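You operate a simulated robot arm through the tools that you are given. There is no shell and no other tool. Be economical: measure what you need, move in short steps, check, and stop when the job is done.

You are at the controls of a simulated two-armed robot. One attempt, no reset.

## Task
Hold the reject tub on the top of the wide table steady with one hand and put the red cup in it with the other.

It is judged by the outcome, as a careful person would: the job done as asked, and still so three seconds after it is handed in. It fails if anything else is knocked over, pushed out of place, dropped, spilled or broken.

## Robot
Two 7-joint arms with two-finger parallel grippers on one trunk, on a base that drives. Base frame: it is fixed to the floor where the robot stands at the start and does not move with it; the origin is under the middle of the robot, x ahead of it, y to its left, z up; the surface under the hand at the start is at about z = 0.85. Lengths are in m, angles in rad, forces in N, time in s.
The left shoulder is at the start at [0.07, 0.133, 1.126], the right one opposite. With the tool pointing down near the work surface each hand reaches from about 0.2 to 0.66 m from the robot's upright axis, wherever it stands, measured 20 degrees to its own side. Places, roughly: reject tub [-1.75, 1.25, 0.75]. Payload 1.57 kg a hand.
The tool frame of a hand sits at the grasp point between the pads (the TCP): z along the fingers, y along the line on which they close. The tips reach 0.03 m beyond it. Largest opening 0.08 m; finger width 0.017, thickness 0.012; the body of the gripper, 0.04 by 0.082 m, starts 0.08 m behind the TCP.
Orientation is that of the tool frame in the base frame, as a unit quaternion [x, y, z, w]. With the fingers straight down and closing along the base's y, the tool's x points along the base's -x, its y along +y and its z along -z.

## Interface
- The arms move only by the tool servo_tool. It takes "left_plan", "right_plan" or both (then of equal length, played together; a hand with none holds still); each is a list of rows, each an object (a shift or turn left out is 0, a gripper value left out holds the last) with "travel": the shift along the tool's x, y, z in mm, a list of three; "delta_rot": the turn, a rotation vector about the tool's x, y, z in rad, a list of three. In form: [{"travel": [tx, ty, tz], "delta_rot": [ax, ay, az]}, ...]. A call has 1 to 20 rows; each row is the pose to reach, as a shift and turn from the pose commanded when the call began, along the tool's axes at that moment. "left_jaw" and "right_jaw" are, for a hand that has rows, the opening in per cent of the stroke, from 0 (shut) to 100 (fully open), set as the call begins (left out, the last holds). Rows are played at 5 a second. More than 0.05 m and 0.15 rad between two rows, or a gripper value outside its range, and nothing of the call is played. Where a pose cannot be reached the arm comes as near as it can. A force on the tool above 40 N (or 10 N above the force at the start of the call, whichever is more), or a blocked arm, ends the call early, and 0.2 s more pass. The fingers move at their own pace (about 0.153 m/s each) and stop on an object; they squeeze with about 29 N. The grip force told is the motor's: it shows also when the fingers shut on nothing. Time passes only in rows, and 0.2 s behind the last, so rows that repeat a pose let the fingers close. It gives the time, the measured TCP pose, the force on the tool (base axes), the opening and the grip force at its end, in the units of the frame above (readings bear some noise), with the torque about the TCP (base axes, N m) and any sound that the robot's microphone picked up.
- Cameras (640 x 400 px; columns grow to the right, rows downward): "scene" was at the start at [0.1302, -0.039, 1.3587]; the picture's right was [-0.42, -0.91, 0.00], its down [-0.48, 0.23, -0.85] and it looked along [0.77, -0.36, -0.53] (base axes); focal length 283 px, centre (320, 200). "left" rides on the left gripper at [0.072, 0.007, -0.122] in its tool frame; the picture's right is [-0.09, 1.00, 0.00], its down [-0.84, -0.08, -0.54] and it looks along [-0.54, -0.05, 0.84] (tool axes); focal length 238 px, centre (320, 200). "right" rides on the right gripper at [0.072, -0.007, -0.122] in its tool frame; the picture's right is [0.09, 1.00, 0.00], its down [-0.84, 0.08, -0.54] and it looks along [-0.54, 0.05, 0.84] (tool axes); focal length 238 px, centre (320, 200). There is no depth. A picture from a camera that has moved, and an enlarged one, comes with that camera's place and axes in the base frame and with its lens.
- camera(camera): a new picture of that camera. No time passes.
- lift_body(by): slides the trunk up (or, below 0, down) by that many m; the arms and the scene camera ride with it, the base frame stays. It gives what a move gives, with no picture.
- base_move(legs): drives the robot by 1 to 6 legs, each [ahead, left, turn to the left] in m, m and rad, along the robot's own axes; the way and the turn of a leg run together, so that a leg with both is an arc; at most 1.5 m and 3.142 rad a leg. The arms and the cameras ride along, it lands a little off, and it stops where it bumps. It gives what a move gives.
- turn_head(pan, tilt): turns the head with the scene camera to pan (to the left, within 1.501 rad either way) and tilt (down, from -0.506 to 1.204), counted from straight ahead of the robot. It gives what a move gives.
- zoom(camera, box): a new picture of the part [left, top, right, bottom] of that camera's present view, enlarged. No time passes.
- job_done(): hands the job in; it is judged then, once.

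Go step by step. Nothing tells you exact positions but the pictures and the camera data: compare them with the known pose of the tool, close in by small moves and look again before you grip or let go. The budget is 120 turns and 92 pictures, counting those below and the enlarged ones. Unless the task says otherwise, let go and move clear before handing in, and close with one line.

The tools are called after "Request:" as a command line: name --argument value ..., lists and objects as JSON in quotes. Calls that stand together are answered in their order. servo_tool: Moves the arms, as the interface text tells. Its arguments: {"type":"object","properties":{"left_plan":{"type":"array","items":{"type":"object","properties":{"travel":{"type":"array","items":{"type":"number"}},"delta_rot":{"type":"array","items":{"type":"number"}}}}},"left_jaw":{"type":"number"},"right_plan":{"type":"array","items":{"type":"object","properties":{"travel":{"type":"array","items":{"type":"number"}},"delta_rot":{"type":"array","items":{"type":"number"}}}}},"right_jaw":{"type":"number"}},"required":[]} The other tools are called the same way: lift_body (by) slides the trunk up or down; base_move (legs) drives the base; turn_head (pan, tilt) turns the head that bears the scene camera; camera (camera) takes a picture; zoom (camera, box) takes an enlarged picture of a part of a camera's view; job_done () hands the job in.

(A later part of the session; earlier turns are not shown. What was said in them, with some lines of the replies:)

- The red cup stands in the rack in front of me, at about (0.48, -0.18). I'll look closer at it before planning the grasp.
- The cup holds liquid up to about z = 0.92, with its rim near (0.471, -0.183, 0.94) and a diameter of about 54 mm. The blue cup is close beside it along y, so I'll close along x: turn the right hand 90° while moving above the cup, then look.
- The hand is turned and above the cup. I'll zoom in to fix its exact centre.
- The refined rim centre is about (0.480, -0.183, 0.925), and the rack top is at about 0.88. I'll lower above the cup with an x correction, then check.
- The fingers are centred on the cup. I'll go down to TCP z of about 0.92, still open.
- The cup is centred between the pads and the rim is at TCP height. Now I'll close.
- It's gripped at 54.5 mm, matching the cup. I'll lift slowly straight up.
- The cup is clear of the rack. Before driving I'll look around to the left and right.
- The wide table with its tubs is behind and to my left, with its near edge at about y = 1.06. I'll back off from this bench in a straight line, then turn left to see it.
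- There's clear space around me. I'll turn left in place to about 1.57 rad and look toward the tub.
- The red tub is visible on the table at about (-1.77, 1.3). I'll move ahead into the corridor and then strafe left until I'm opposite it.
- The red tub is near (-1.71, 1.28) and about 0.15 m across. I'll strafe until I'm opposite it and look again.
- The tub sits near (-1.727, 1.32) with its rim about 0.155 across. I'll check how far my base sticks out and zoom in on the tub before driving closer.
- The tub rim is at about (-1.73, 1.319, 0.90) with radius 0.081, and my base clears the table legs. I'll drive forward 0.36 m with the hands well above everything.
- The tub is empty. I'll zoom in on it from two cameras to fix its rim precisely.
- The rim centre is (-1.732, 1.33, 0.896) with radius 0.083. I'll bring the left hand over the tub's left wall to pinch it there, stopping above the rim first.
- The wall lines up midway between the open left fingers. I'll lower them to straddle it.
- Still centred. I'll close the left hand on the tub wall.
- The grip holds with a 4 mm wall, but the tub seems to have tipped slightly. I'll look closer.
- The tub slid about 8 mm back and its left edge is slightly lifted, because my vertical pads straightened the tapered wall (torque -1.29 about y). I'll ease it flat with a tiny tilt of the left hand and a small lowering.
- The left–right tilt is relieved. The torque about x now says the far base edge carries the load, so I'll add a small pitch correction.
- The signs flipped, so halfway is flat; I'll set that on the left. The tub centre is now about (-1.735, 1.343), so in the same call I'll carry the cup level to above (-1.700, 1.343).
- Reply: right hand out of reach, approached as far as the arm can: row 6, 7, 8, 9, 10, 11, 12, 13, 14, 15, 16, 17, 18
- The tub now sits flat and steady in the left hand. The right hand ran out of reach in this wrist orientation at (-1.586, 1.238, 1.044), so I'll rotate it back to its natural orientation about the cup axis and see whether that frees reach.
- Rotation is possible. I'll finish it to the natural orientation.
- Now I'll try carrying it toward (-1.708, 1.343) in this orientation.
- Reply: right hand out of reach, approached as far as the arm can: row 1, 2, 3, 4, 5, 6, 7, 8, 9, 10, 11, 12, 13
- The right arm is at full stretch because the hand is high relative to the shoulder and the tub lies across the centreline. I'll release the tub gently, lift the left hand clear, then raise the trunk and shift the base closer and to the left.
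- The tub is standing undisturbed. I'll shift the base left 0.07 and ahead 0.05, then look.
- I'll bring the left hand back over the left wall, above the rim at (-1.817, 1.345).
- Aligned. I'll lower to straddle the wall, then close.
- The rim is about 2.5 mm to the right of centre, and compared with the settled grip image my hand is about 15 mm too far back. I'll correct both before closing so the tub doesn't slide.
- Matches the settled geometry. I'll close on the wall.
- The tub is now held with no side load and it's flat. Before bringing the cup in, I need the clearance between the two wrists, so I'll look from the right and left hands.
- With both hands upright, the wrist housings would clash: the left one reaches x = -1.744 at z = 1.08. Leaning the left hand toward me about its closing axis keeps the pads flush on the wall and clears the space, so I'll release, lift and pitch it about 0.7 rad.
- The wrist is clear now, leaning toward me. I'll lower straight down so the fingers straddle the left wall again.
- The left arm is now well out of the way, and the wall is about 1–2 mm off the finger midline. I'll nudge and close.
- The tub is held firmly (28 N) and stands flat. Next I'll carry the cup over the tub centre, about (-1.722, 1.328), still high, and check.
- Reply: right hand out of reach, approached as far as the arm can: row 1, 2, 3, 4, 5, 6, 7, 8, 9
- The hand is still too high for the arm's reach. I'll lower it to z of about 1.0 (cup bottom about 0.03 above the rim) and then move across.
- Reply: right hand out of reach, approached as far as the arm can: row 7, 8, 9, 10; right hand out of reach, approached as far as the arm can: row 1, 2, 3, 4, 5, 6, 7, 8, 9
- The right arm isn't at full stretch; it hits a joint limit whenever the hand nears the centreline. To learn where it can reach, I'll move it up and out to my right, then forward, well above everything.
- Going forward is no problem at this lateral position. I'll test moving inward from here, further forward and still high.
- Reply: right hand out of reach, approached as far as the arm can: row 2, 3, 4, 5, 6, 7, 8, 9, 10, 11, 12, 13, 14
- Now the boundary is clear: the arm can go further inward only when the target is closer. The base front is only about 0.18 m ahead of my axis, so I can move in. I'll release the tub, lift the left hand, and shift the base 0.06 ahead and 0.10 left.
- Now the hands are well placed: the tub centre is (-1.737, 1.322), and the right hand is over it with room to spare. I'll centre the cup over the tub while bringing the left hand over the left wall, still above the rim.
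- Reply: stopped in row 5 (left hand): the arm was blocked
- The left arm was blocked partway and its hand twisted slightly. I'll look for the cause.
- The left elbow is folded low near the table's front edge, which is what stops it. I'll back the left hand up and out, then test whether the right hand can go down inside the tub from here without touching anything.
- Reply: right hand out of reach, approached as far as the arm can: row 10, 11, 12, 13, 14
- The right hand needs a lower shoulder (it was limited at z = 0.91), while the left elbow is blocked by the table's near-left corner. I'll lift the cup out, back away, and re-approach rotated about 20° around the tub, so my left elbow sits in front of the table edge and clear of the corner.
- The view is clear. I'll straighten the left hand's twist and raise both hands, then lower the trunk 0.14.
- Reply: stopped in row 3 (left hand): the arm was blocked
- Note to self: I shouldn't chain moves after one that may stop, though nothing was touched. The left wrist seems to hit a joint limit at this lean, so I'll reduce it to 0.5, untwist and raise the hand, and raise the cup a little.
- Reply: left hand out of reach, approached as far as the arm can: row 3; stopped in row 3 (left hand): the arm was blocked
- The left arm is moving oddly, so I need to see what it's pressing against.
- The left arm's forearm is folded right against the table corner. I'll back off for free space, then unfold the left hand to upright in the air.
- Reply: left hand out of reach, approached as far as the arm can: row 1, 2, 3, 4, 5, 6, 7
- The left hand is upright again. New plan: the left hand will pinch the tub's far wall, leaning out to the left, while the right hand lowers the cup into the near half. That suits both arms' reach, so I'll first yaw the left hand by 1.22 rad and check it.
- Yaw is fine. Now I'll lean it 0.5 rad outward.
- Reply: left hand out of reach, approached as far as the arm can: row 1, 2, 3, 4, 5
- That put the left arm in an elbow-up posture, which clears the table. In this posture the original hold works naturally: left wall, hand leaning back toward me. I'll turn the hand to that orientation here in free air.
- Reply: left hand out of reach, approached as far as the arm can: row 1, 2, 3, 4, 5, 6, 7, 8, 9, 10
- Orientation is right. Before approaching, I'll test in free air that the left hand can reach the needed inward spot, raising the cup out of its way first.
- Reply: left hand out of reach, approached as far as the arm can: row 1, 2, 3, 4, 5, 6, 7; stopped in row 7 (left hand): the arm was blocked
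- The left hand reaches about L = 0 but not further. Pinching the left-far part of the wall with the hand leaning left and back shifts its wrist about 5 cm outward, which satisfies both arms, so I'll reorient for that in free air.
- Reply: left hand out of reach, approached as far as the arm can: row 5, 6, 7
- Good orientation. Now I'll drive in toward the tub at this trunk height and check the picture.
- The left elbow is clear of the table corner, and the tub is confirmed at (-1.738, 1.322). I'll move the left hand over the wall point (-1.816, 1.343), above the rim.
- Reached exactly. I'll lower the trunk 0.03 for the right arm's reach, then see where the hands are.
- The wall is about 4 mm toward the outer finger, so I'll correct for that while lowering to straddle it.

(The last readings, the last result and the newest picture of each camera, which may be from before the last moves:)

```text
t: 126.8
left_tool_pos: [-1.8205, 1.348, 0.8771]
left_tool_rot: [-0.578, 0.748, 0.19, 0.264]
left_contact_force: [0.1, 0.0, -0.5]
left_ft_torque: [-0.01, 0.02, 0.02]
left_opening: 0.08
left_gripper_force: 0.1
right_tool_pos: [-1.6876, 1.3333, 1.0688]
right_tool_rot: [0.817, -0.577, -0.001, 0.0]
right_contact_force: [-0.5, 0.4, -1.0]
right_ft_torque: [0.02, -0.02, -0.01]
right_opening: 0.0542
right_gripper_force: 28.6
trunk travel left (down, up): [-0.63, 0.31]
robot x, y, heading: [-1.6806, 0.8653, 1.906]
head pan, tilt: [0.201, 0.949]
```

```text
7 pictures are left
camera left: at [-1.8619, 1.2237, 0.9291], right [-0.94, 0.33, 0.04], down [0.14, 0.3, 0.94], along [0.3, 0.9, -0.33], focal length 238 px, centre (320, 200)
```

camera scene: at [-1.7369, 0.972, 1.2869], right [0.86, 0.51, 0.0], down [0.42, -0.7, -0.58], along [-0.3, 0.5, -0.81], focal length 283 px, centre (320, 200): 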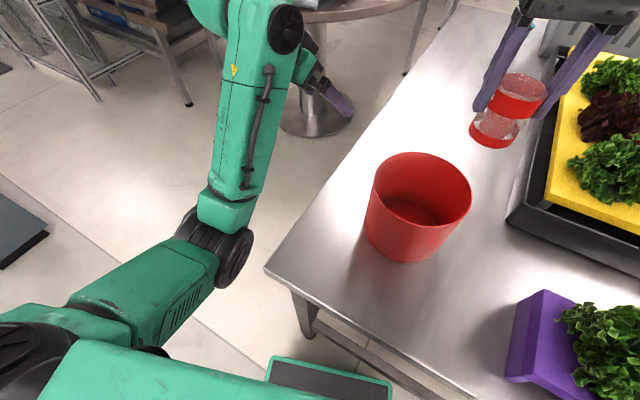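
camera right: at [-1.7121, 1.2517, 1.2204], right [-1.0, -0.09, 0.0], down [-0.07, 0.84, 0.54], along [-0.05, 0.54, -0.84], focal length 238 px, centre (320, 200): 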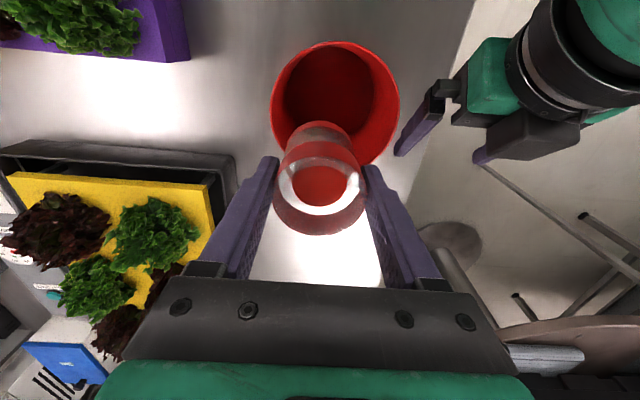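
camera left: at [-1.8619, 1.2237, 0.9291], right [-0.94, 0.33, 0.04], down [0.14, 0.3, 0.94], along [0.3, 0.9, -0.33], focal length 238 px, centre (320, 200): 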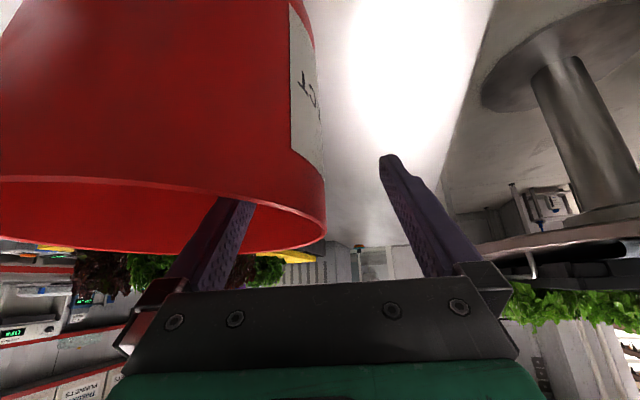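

Centred well. I'll close the left hand on the wall.

Request:
servo_tool --left_plan '[{"travel": [0, 1, 0]}, {"travel": [0, 1, 0]}, {"travel": [0, 1, 0]}, {"travel": [0, 1, 0]}, {"travel": [0, 1, 0]}]' --left_jaw 0

```text
t: 128.0
left_tool_pos: [-1.821, 1.3497, 0.8784]
left_tool_rot: [-0.578, 0.748, 0.192, 0.264]
left_contact_force: [0.9, 0.2, 2.2]
left_ft_torque: [-0.32, -0.05, 0.04]
left_opening: 0.0034
left_gripper_force: 24.8
right_tool_pos: [-1.6884, 1.3325, 1.0682]
right_tool_rot: [0.816, -0.577, -0.001, 0.0]
right_contact_force: [-0.2, -1.0, -0.9]
right_ft_torque: [-0.01, 0.02, 0.0]
right_opening: 0.0544
right_gripper_force: 28.5
trunk travel left (down, up): [-0.63, 0.31]
robot x, y, heading: [-1.6807, 0.8652, 1.907]
head pan, tilt: [0.201, 0.949]
```

Firm, nearly load-free grip. I'll check the tub's position relative to the cup from the right hand.

Request:
camera --camera "right"

```text
6 pictures are left
camera right: at [-1.656, 1.2686, 1.1899], right [-0.91, -0.42, 0.0], down [-0.35, 0.76, 0.54], along [-0.23, 0.49, -0.84], focal length 238 px, centre (320, 200)
```

right: 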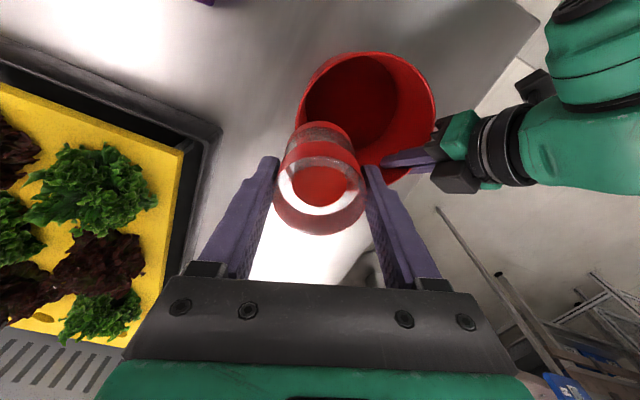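

The tub centre is about (-1.740, 1.325). I'll centre the cup over its right half at (-1.715, 1.328) and start the descent to z = 0.93, watching for limits.

Request:
servo_tool --right_plan '[{"travel": [-1, 4, 0]}, {"travel": [-2, 12, 0]}, {"travel": [-4, 20, 2]}, {"travel": [-5, 25, 10]}, {"travel": [-5, 27, 24]}, {"travel": [-5, 27, 42]}, {"travel": [-5, 27, 60]}, {"travel": [-5, 27, 78]}, {"travel": [-5, 27, 96]}, {"travel": [-5, 27, 112]}, {"travel": [-5, 27, 124]}, {"travel": [-5, 27, 132]}, {"travel": [-5, 27, 135]}, {"travel": [-5, 27, 135]}]'

Request:
camera --camera "right"

```text
t: 131.0
left_tool_pos: [-1.8202, 1.3491, 0.8785]
left_tool_rot: [-0.578, 0.748, 0.191, 0.265]
left_contact_force: [-0.6, 0.7, 3.7]
left_ft_torque: [-0.41, -0.02, -0.03]
left_opening: 0.0035
left_gripper_force: 24.5
right_tool_pos: [-1.7151, 1.3295, 0.9336]
right_tool_rot: [0.816, -0.578, 0.0, 0.0]
right_contact_force: [-0.1, 0.3, -0.9]
right_ft_torque: [-0.01, -0.02, -0.02]
right_opening: 0.0544
right_gripper_force: 29.7
trunk travel left (down, up): [-0.63, 0.31]
robot x, y, heading: [-1.683, 0.8626, 1.905]
head pan, tilt: [0.201, 0.949]
```

```text
5 pictures are left
camera right: at [-1.6834, 1.2645, 1.0553], right [-0.91, -0.42, 0.0], down [-0.35, 0.76, 0.54], along [-0.23, 0.49, -0.84], focal length 238 px, centre (320, 200)
```

right: 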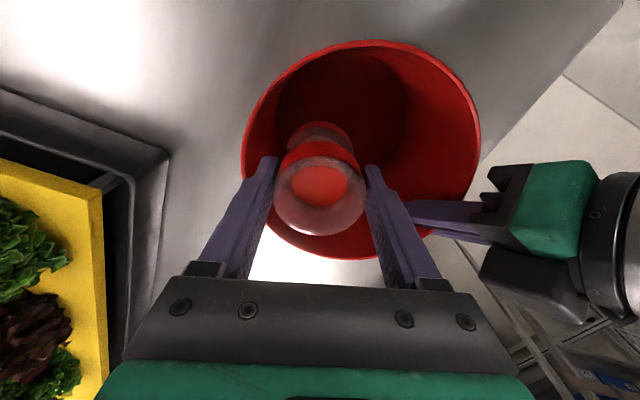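

The cup is inside the tub opening with about 18 mm margin and no reach limits. I'll go on down to just above the floor.

Request:
servo_tool --right_plan '[{"travel": [2, 0, 6]}, {"travel": [5, 0, 20]}, {"travel": [6, 0, 36]}, {"travel": [6, 0, 52]}, {"travel": [6, 0, 66]}, {"travel": [6, 0, 78]}, {"travel": [6, 0, 86]}, {"travel": [6, 0, 92]}, {"travel": [6, 0, 95]}, {"travel": [6, 0, 98]}, {"travel": [6, 0, 98]}]'

```text
t: 133.4
left_tool_pos: [-1.8211, 1.3477, 0.877]
left_tool_rot: [-0.577, 0.748, 0.191, 0.265]
left_contact_force: [-0.4, -0.7, 3.8]
left_ft_torque: [-0.46, 0.0, -0.04]
left_opening: 0.0036
left_gripper_force: 24.6
right_tool_pos: [-1.7144, 1.3241, 0.8352]
right_tool_rot: [0.816, -0.578, -0.002, 0.0]
right_contact_force: [0.3, 0.3, -0.2]
right_ft_torque: [0.0, 0.02, 0.03]
right_opening: 0.0546
right_gripper_force: 29.3
trunk travel left (down, up): [-0.63, 0.31]
robot x, y, heading: [-1.6813, 0.8609, 1.906]
head pan, tilt: [0.201, 0.949]
```

Still free. I'll creep down in 2 mm steps to find the floor.

Request:
servo_tool --right_plan '[{"travel": [0, 0, 2]}, {"travel": [0, 0, 4]}, {"travel": [0, 0, 6]}, {"travel": [0, 0, 8]}, {"travel": [0, 0, 9]}, {"travel": [0, 0, 10]}, {"travel": [0, 0, 10]}]'

```text
t: 135.0
left_tool_pos: [-1.8222, 1.3478, 0.877]
left_tool_rot: [-0.578, 0.748, 0.191, 0.264]
left_contact_force: [-0.6, 0.1, 5.4]
left_ft_torque: [-0.52, -0.01, -0.04]
left_opening: 0.0035
left_gripper_force: 24.4
right_tool_pos: [-1.7135, 1.3244, 0.8245]
right_tool_rot: [0.816, -0.578, -0.002, 0.0]
right_contact_force: [-0.1, 0.3, -1.8]
right_ft_torque: [0.01, -0.06, 0.0]
right_opening: 0.0544
right_gripper_force: 29.7
trunk travel left (down, up): [-0.63, 0.31]
robot x, y, heading: [-1.6805, 0.8637, 1.907]
head pan, tilt: [0.201, 0.949]
```

Request:
servo_tool --right_plan '[{"travel": [0, 0, 1.5]}, {"travel": [0, 0, 3]}, {"travel": [0, 0, 4.5]}, {"travel": [0, 0, 6]}, {"travel": [0, 0, 6]}]'

Request:
camera --camera "right"

```text
t: 136.2
left_tool_pos: [-1.8203, 1.3479, 0.8778]
left_tool_rot: [-0.578, 0.748, 0.191, 0.263]
left_contact_force: [0.8, 8.9, -1.7]
left_ft_torque: [-0.52, 0.84, 0.91]
left_opening: 0.0035
left_gripper_force: 24.5
right_tool_pos: [-1.714, 1.3236, 0.8208]
right_tool_rot: [0.817, -0.577, -0.004, 0.0]
right_contact_force: [-0.4, -4.7, 20.7]
right_ft_torque: [-0.1, -0.24, -0.01]
right_opening: 0.0544
right_gripper_force: 28.5
trunk travel left (down, up): [-0.63, 0.31]
robot x, y, heading: [-1.6797, 0.8631, 1.908]
head pan, tilt: [0.201, 0.949]
```

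```text
4 pictures are left
camera right: at [-1.6817, 1.2584, 0.9421], right [-0.91, -0.42, 0.0], down [-0.35, 0.76, 0.55], along [-0.23, 0.5, -0.84], focal length 238 px, centre (320, 200)
```

right: 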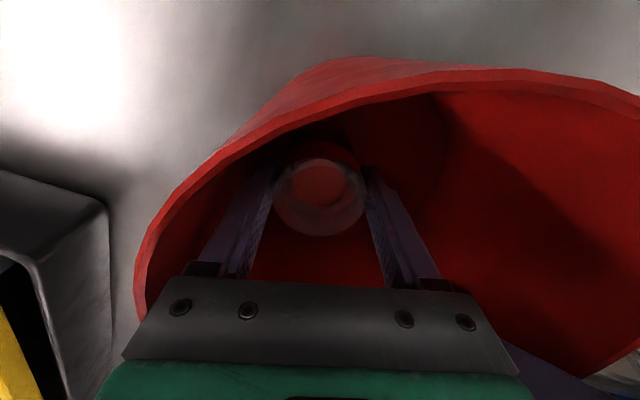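

The cup has touched the tub floor (20 N up at z = 0.821). I'll ease up 1.5 mm to unload it, then open the right jaw just enough to free it.

Request:
servo_tool --right_plan '[{"travel": [0, 0, -1]}, {"travel": [0, 0, -2]}, {"travel": [0, 0, -2]}]'

```text
t: 137.0
left_tool_pos: [-1.8201, 1.3484, 0.8779]
left_tool_rot: [-0.577, 0.748, 0.191, 0.266]
left_contact_force: [0.2, 0.3, 3.7]
left_ft_torque: [-0.79, -0.05, -0.09]
left_opening: 0.0034
left_gripper_force: 24.5
right_tool_pos: [-1.713, 1.323, 0.82]
right_tool_rot: [0.817, -0.577, -0.001, 0.001]
right_contact_force: [-0.4, 0.5, 0.7]
right_ft_torque: [0.07, -0.02, 0.01]
right_opening: 0.0544
right_gripper_force: 29.1
trunk travel left (down, up): [-0.63, 0.31]
robot x, y, heading: [-1.6842, 0.8606, 1.904]
head pan, tilt: [0.201, 0.949]
```

Cup rests on the floor, unloaded. Now I'll release it.

Request:
servo_tool --right_plan '[{"travel": [0, 0, 0]}, {"travel": [0, 0, 0]}, {"travel": [0, 0, 0]}, {"travel": [0, 0, 0]}]' --right_jaw 80

```text
t: 138.0
left_tool_pos: [-1.8195, 1.3479, 0.877]
left_tool_rot: [-0.578, 0.748, 0.192, 0.264]
left_contact_force: [0.3, -1.3, 2.7]
left_ft_torque: [-0.56, -0.02, 0.0]
left_opening: 0.0033
left_gripper_force: 24.6
right_tool_pos: [-1.7143, 1.3236, 0.8217]
right_tool_rot: [0.817, -0.577, -0.002, 0.0]
right_contact_force: [0.7, -0.6, -0.6]
right_ft_torque: [0.02, 0.01, 0.01]
right_opening: 0.0642
right_gripper_force: 0.1
trunk travel left (down, up): [-0.63, 0.31]
robot x, y, heading: [-1.6844, 0.8626, 1.909]
head pan, tilt: [0.201, 0.949]
```

Released at 64 mm with no forces. I'll withdraw the right hand straight up.

Request:
servo_tool --right_plan '[{"travel": [0, 0, -8]}, {"travel": [0, 0, -22]}, {"travel": [0, 0, -40]}, {"travel": [0, 0, -60]}, {"travel": [0, 0, -85]}, {"travel": [0, 0, -115]}, {"travel": [0, 0, -150]}, {"travel": [0, 0, -190]}, {"travel": [0, 0, -220]}, {"travel": [0, 0, -220]}]'

Request:
camera --camera "right"

```text
t: 140.2
left_tool_pos: [-1.82, 1.3479, 0.8772]
left_tool_rot: [-0.578, 0.748, 0.191, 0.265]
left_contact_force: [0.2, -1.1, 2.3]
left_ft_torque: [-0.52, -0.01, -0.01]
left_opening: 0.0033
left_gripper_force: 24.4
right_tool_pos: [-1.7157, 1.3227, 1.0413]
right_tool_rot: [0.816, -0.577, -0.003, 0.0]
right_contact_force: [-0.2, 0.0, -0.2]
right_ft_torque: [0.02, 0.0, 0.01]
right_opening: 0.0638
right_gripper_force: 0.0
trunk travel left (down, up): [-0.63, 0.31]
robot x, y, heading: [-1.6831, 0.868, 1.915]
head pan, tilt: [0.201, 0.949]
```

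```text
3 pictures are left
camera right: at [-1.683, 1.2577, 1.1634], right [-0.91, -0.42, 0.0], down [-0.35, 0.76, 0.54], along [-0.23, 0.49, -0.84], focal length 238 px, centre (320, 200)
```

right: 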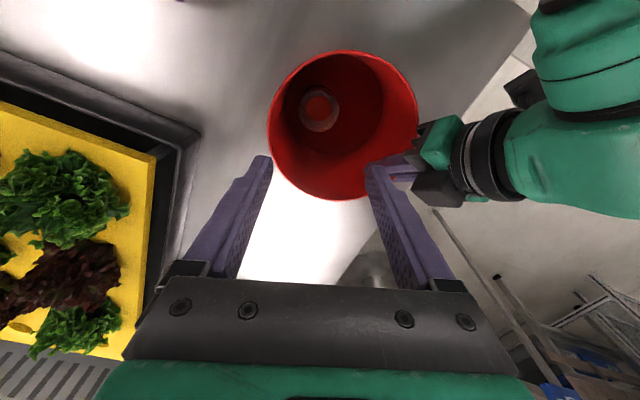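

The cup stands upright in the tub with its liquid intact. I'll move the right hand away while opening the left gently.

Request:
servo_tool --right_plan '[{"travel": [0, -15, -10]}, {"travel": [0, -40, -25]}, {"travel": [0, -65, -40]}, {"travel": [0, -80, -50]}, {"travel": [0, -80, -50]}]' --left_plan '[{"travel": [0, 0, 0]}, {"travel": [0, 0, 0]}, {"travel": [0, 0, 0]}, {"travel": [0, 0, 0]}, {"travel": [0, 0, 0]}]' --left_jaw 60

```text
t: 141.4
left_tool_pos: [-1.821, 1.3476, 0.8778]
left_tool_rot: [-0.578, 0.747, 0.192, 0.266]
left_contact_force: [-0.7, -0.5, -0.1]
left_ft_torque: [0.01, 0.0, -0.04]
left_opening: 0.0475
left_gripper_force: 0.0
right_tool_pos: [-1.6384, 1.3518, 1.0916]
right_tool_rot: [0.816, -0.577, -0.002, 0.001]
right_contact_force: [-0.6, 0.0, 0.4]
right_ft_torque: [-0.01, 0.0, -0.01]
right_opening: 0.0641
right_gripper_force: 0.0
trunk travel left (down, up): [-0.63, 0.31]
robot x, y, heading: [-1.6845, 0.8581, 1.907]
head pan, tilt: [0.201, 0.949]
```

Now I'll lift the left hand straight up and out to the left.

Request:
servo_tool --left_plan '[{"travel": [-12, 0, -16]}, {"travel": [-28, -1, -36]}, {"travel": [-46, -1, -59]}, {"travel": [-62, -2, -79]}, {"travel": [-62, 25, -85]}, {"travel": [-62, 60, -90]}, {"travel": [-62, 90, -95]}, {"travel": [-62, 90, -95]}]'

Request:
camera --camera "scene"

```text
t: 143.2
left_tool_pos: [-1.9115, 1.3584, 0.9862]
left_tool_rot: [-0.579, 0.748, 0.191, 0.264]
left_contact_force: [0.0, 1.0, 0.1]
left_ft_torque: [0.01, -0.04, -0.02]
left_opening: 0.0479
left_gripper_force: 0.1
right_tool_pos: [-1.6374, 1.3505, 1.0911]
right_tool_rot: [0.816, -0.578, -0.002, 0.0]
right_contact_force: [-0.9, 1.2, -0.6]
right_ft_torque: [-0.02, 0.02, 0.02]
right_opening: 0.0642
right_gripper_force: 0.0
trunk travel left (down, up): [-0.63, 0.31]
robot x, y, heading: [-1.6818, 0.8618, 1.904]
head pan, tilt: [0.201, 0.949]
```

```text
2 pictures are left
camera scene: at [-1.7362, 0.9712, 1.257], right [0.86, 0.51, 0.0], down [0.42, -0.7, -0.58], along [-0.3, 0.5, -0.81], focal length 283 px, centre (320, 200)
```

scene: 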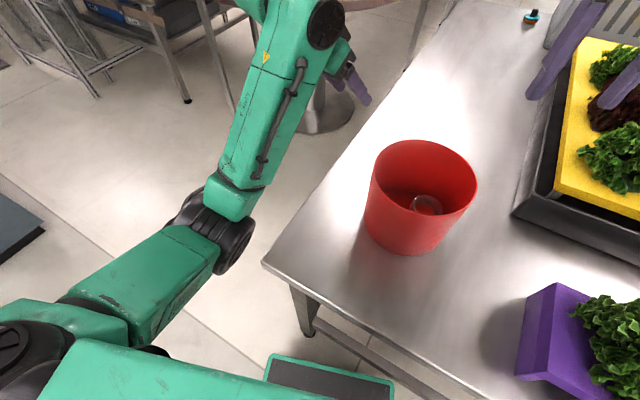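

The tub stands flat with the red cup upright inside it. Both hands are clear and nothing else has been disturbed, so I'm handing in.

Request:
job_done

```text
The job is handed in.
```

The red cup is standing upright in the reject tub with its liquid still in it. The left hand held the tub steady while the right hand set the cup down, and both hands are now clear. Finding a workable hold took a few tries, so the tub slid about 1 cm along the way.
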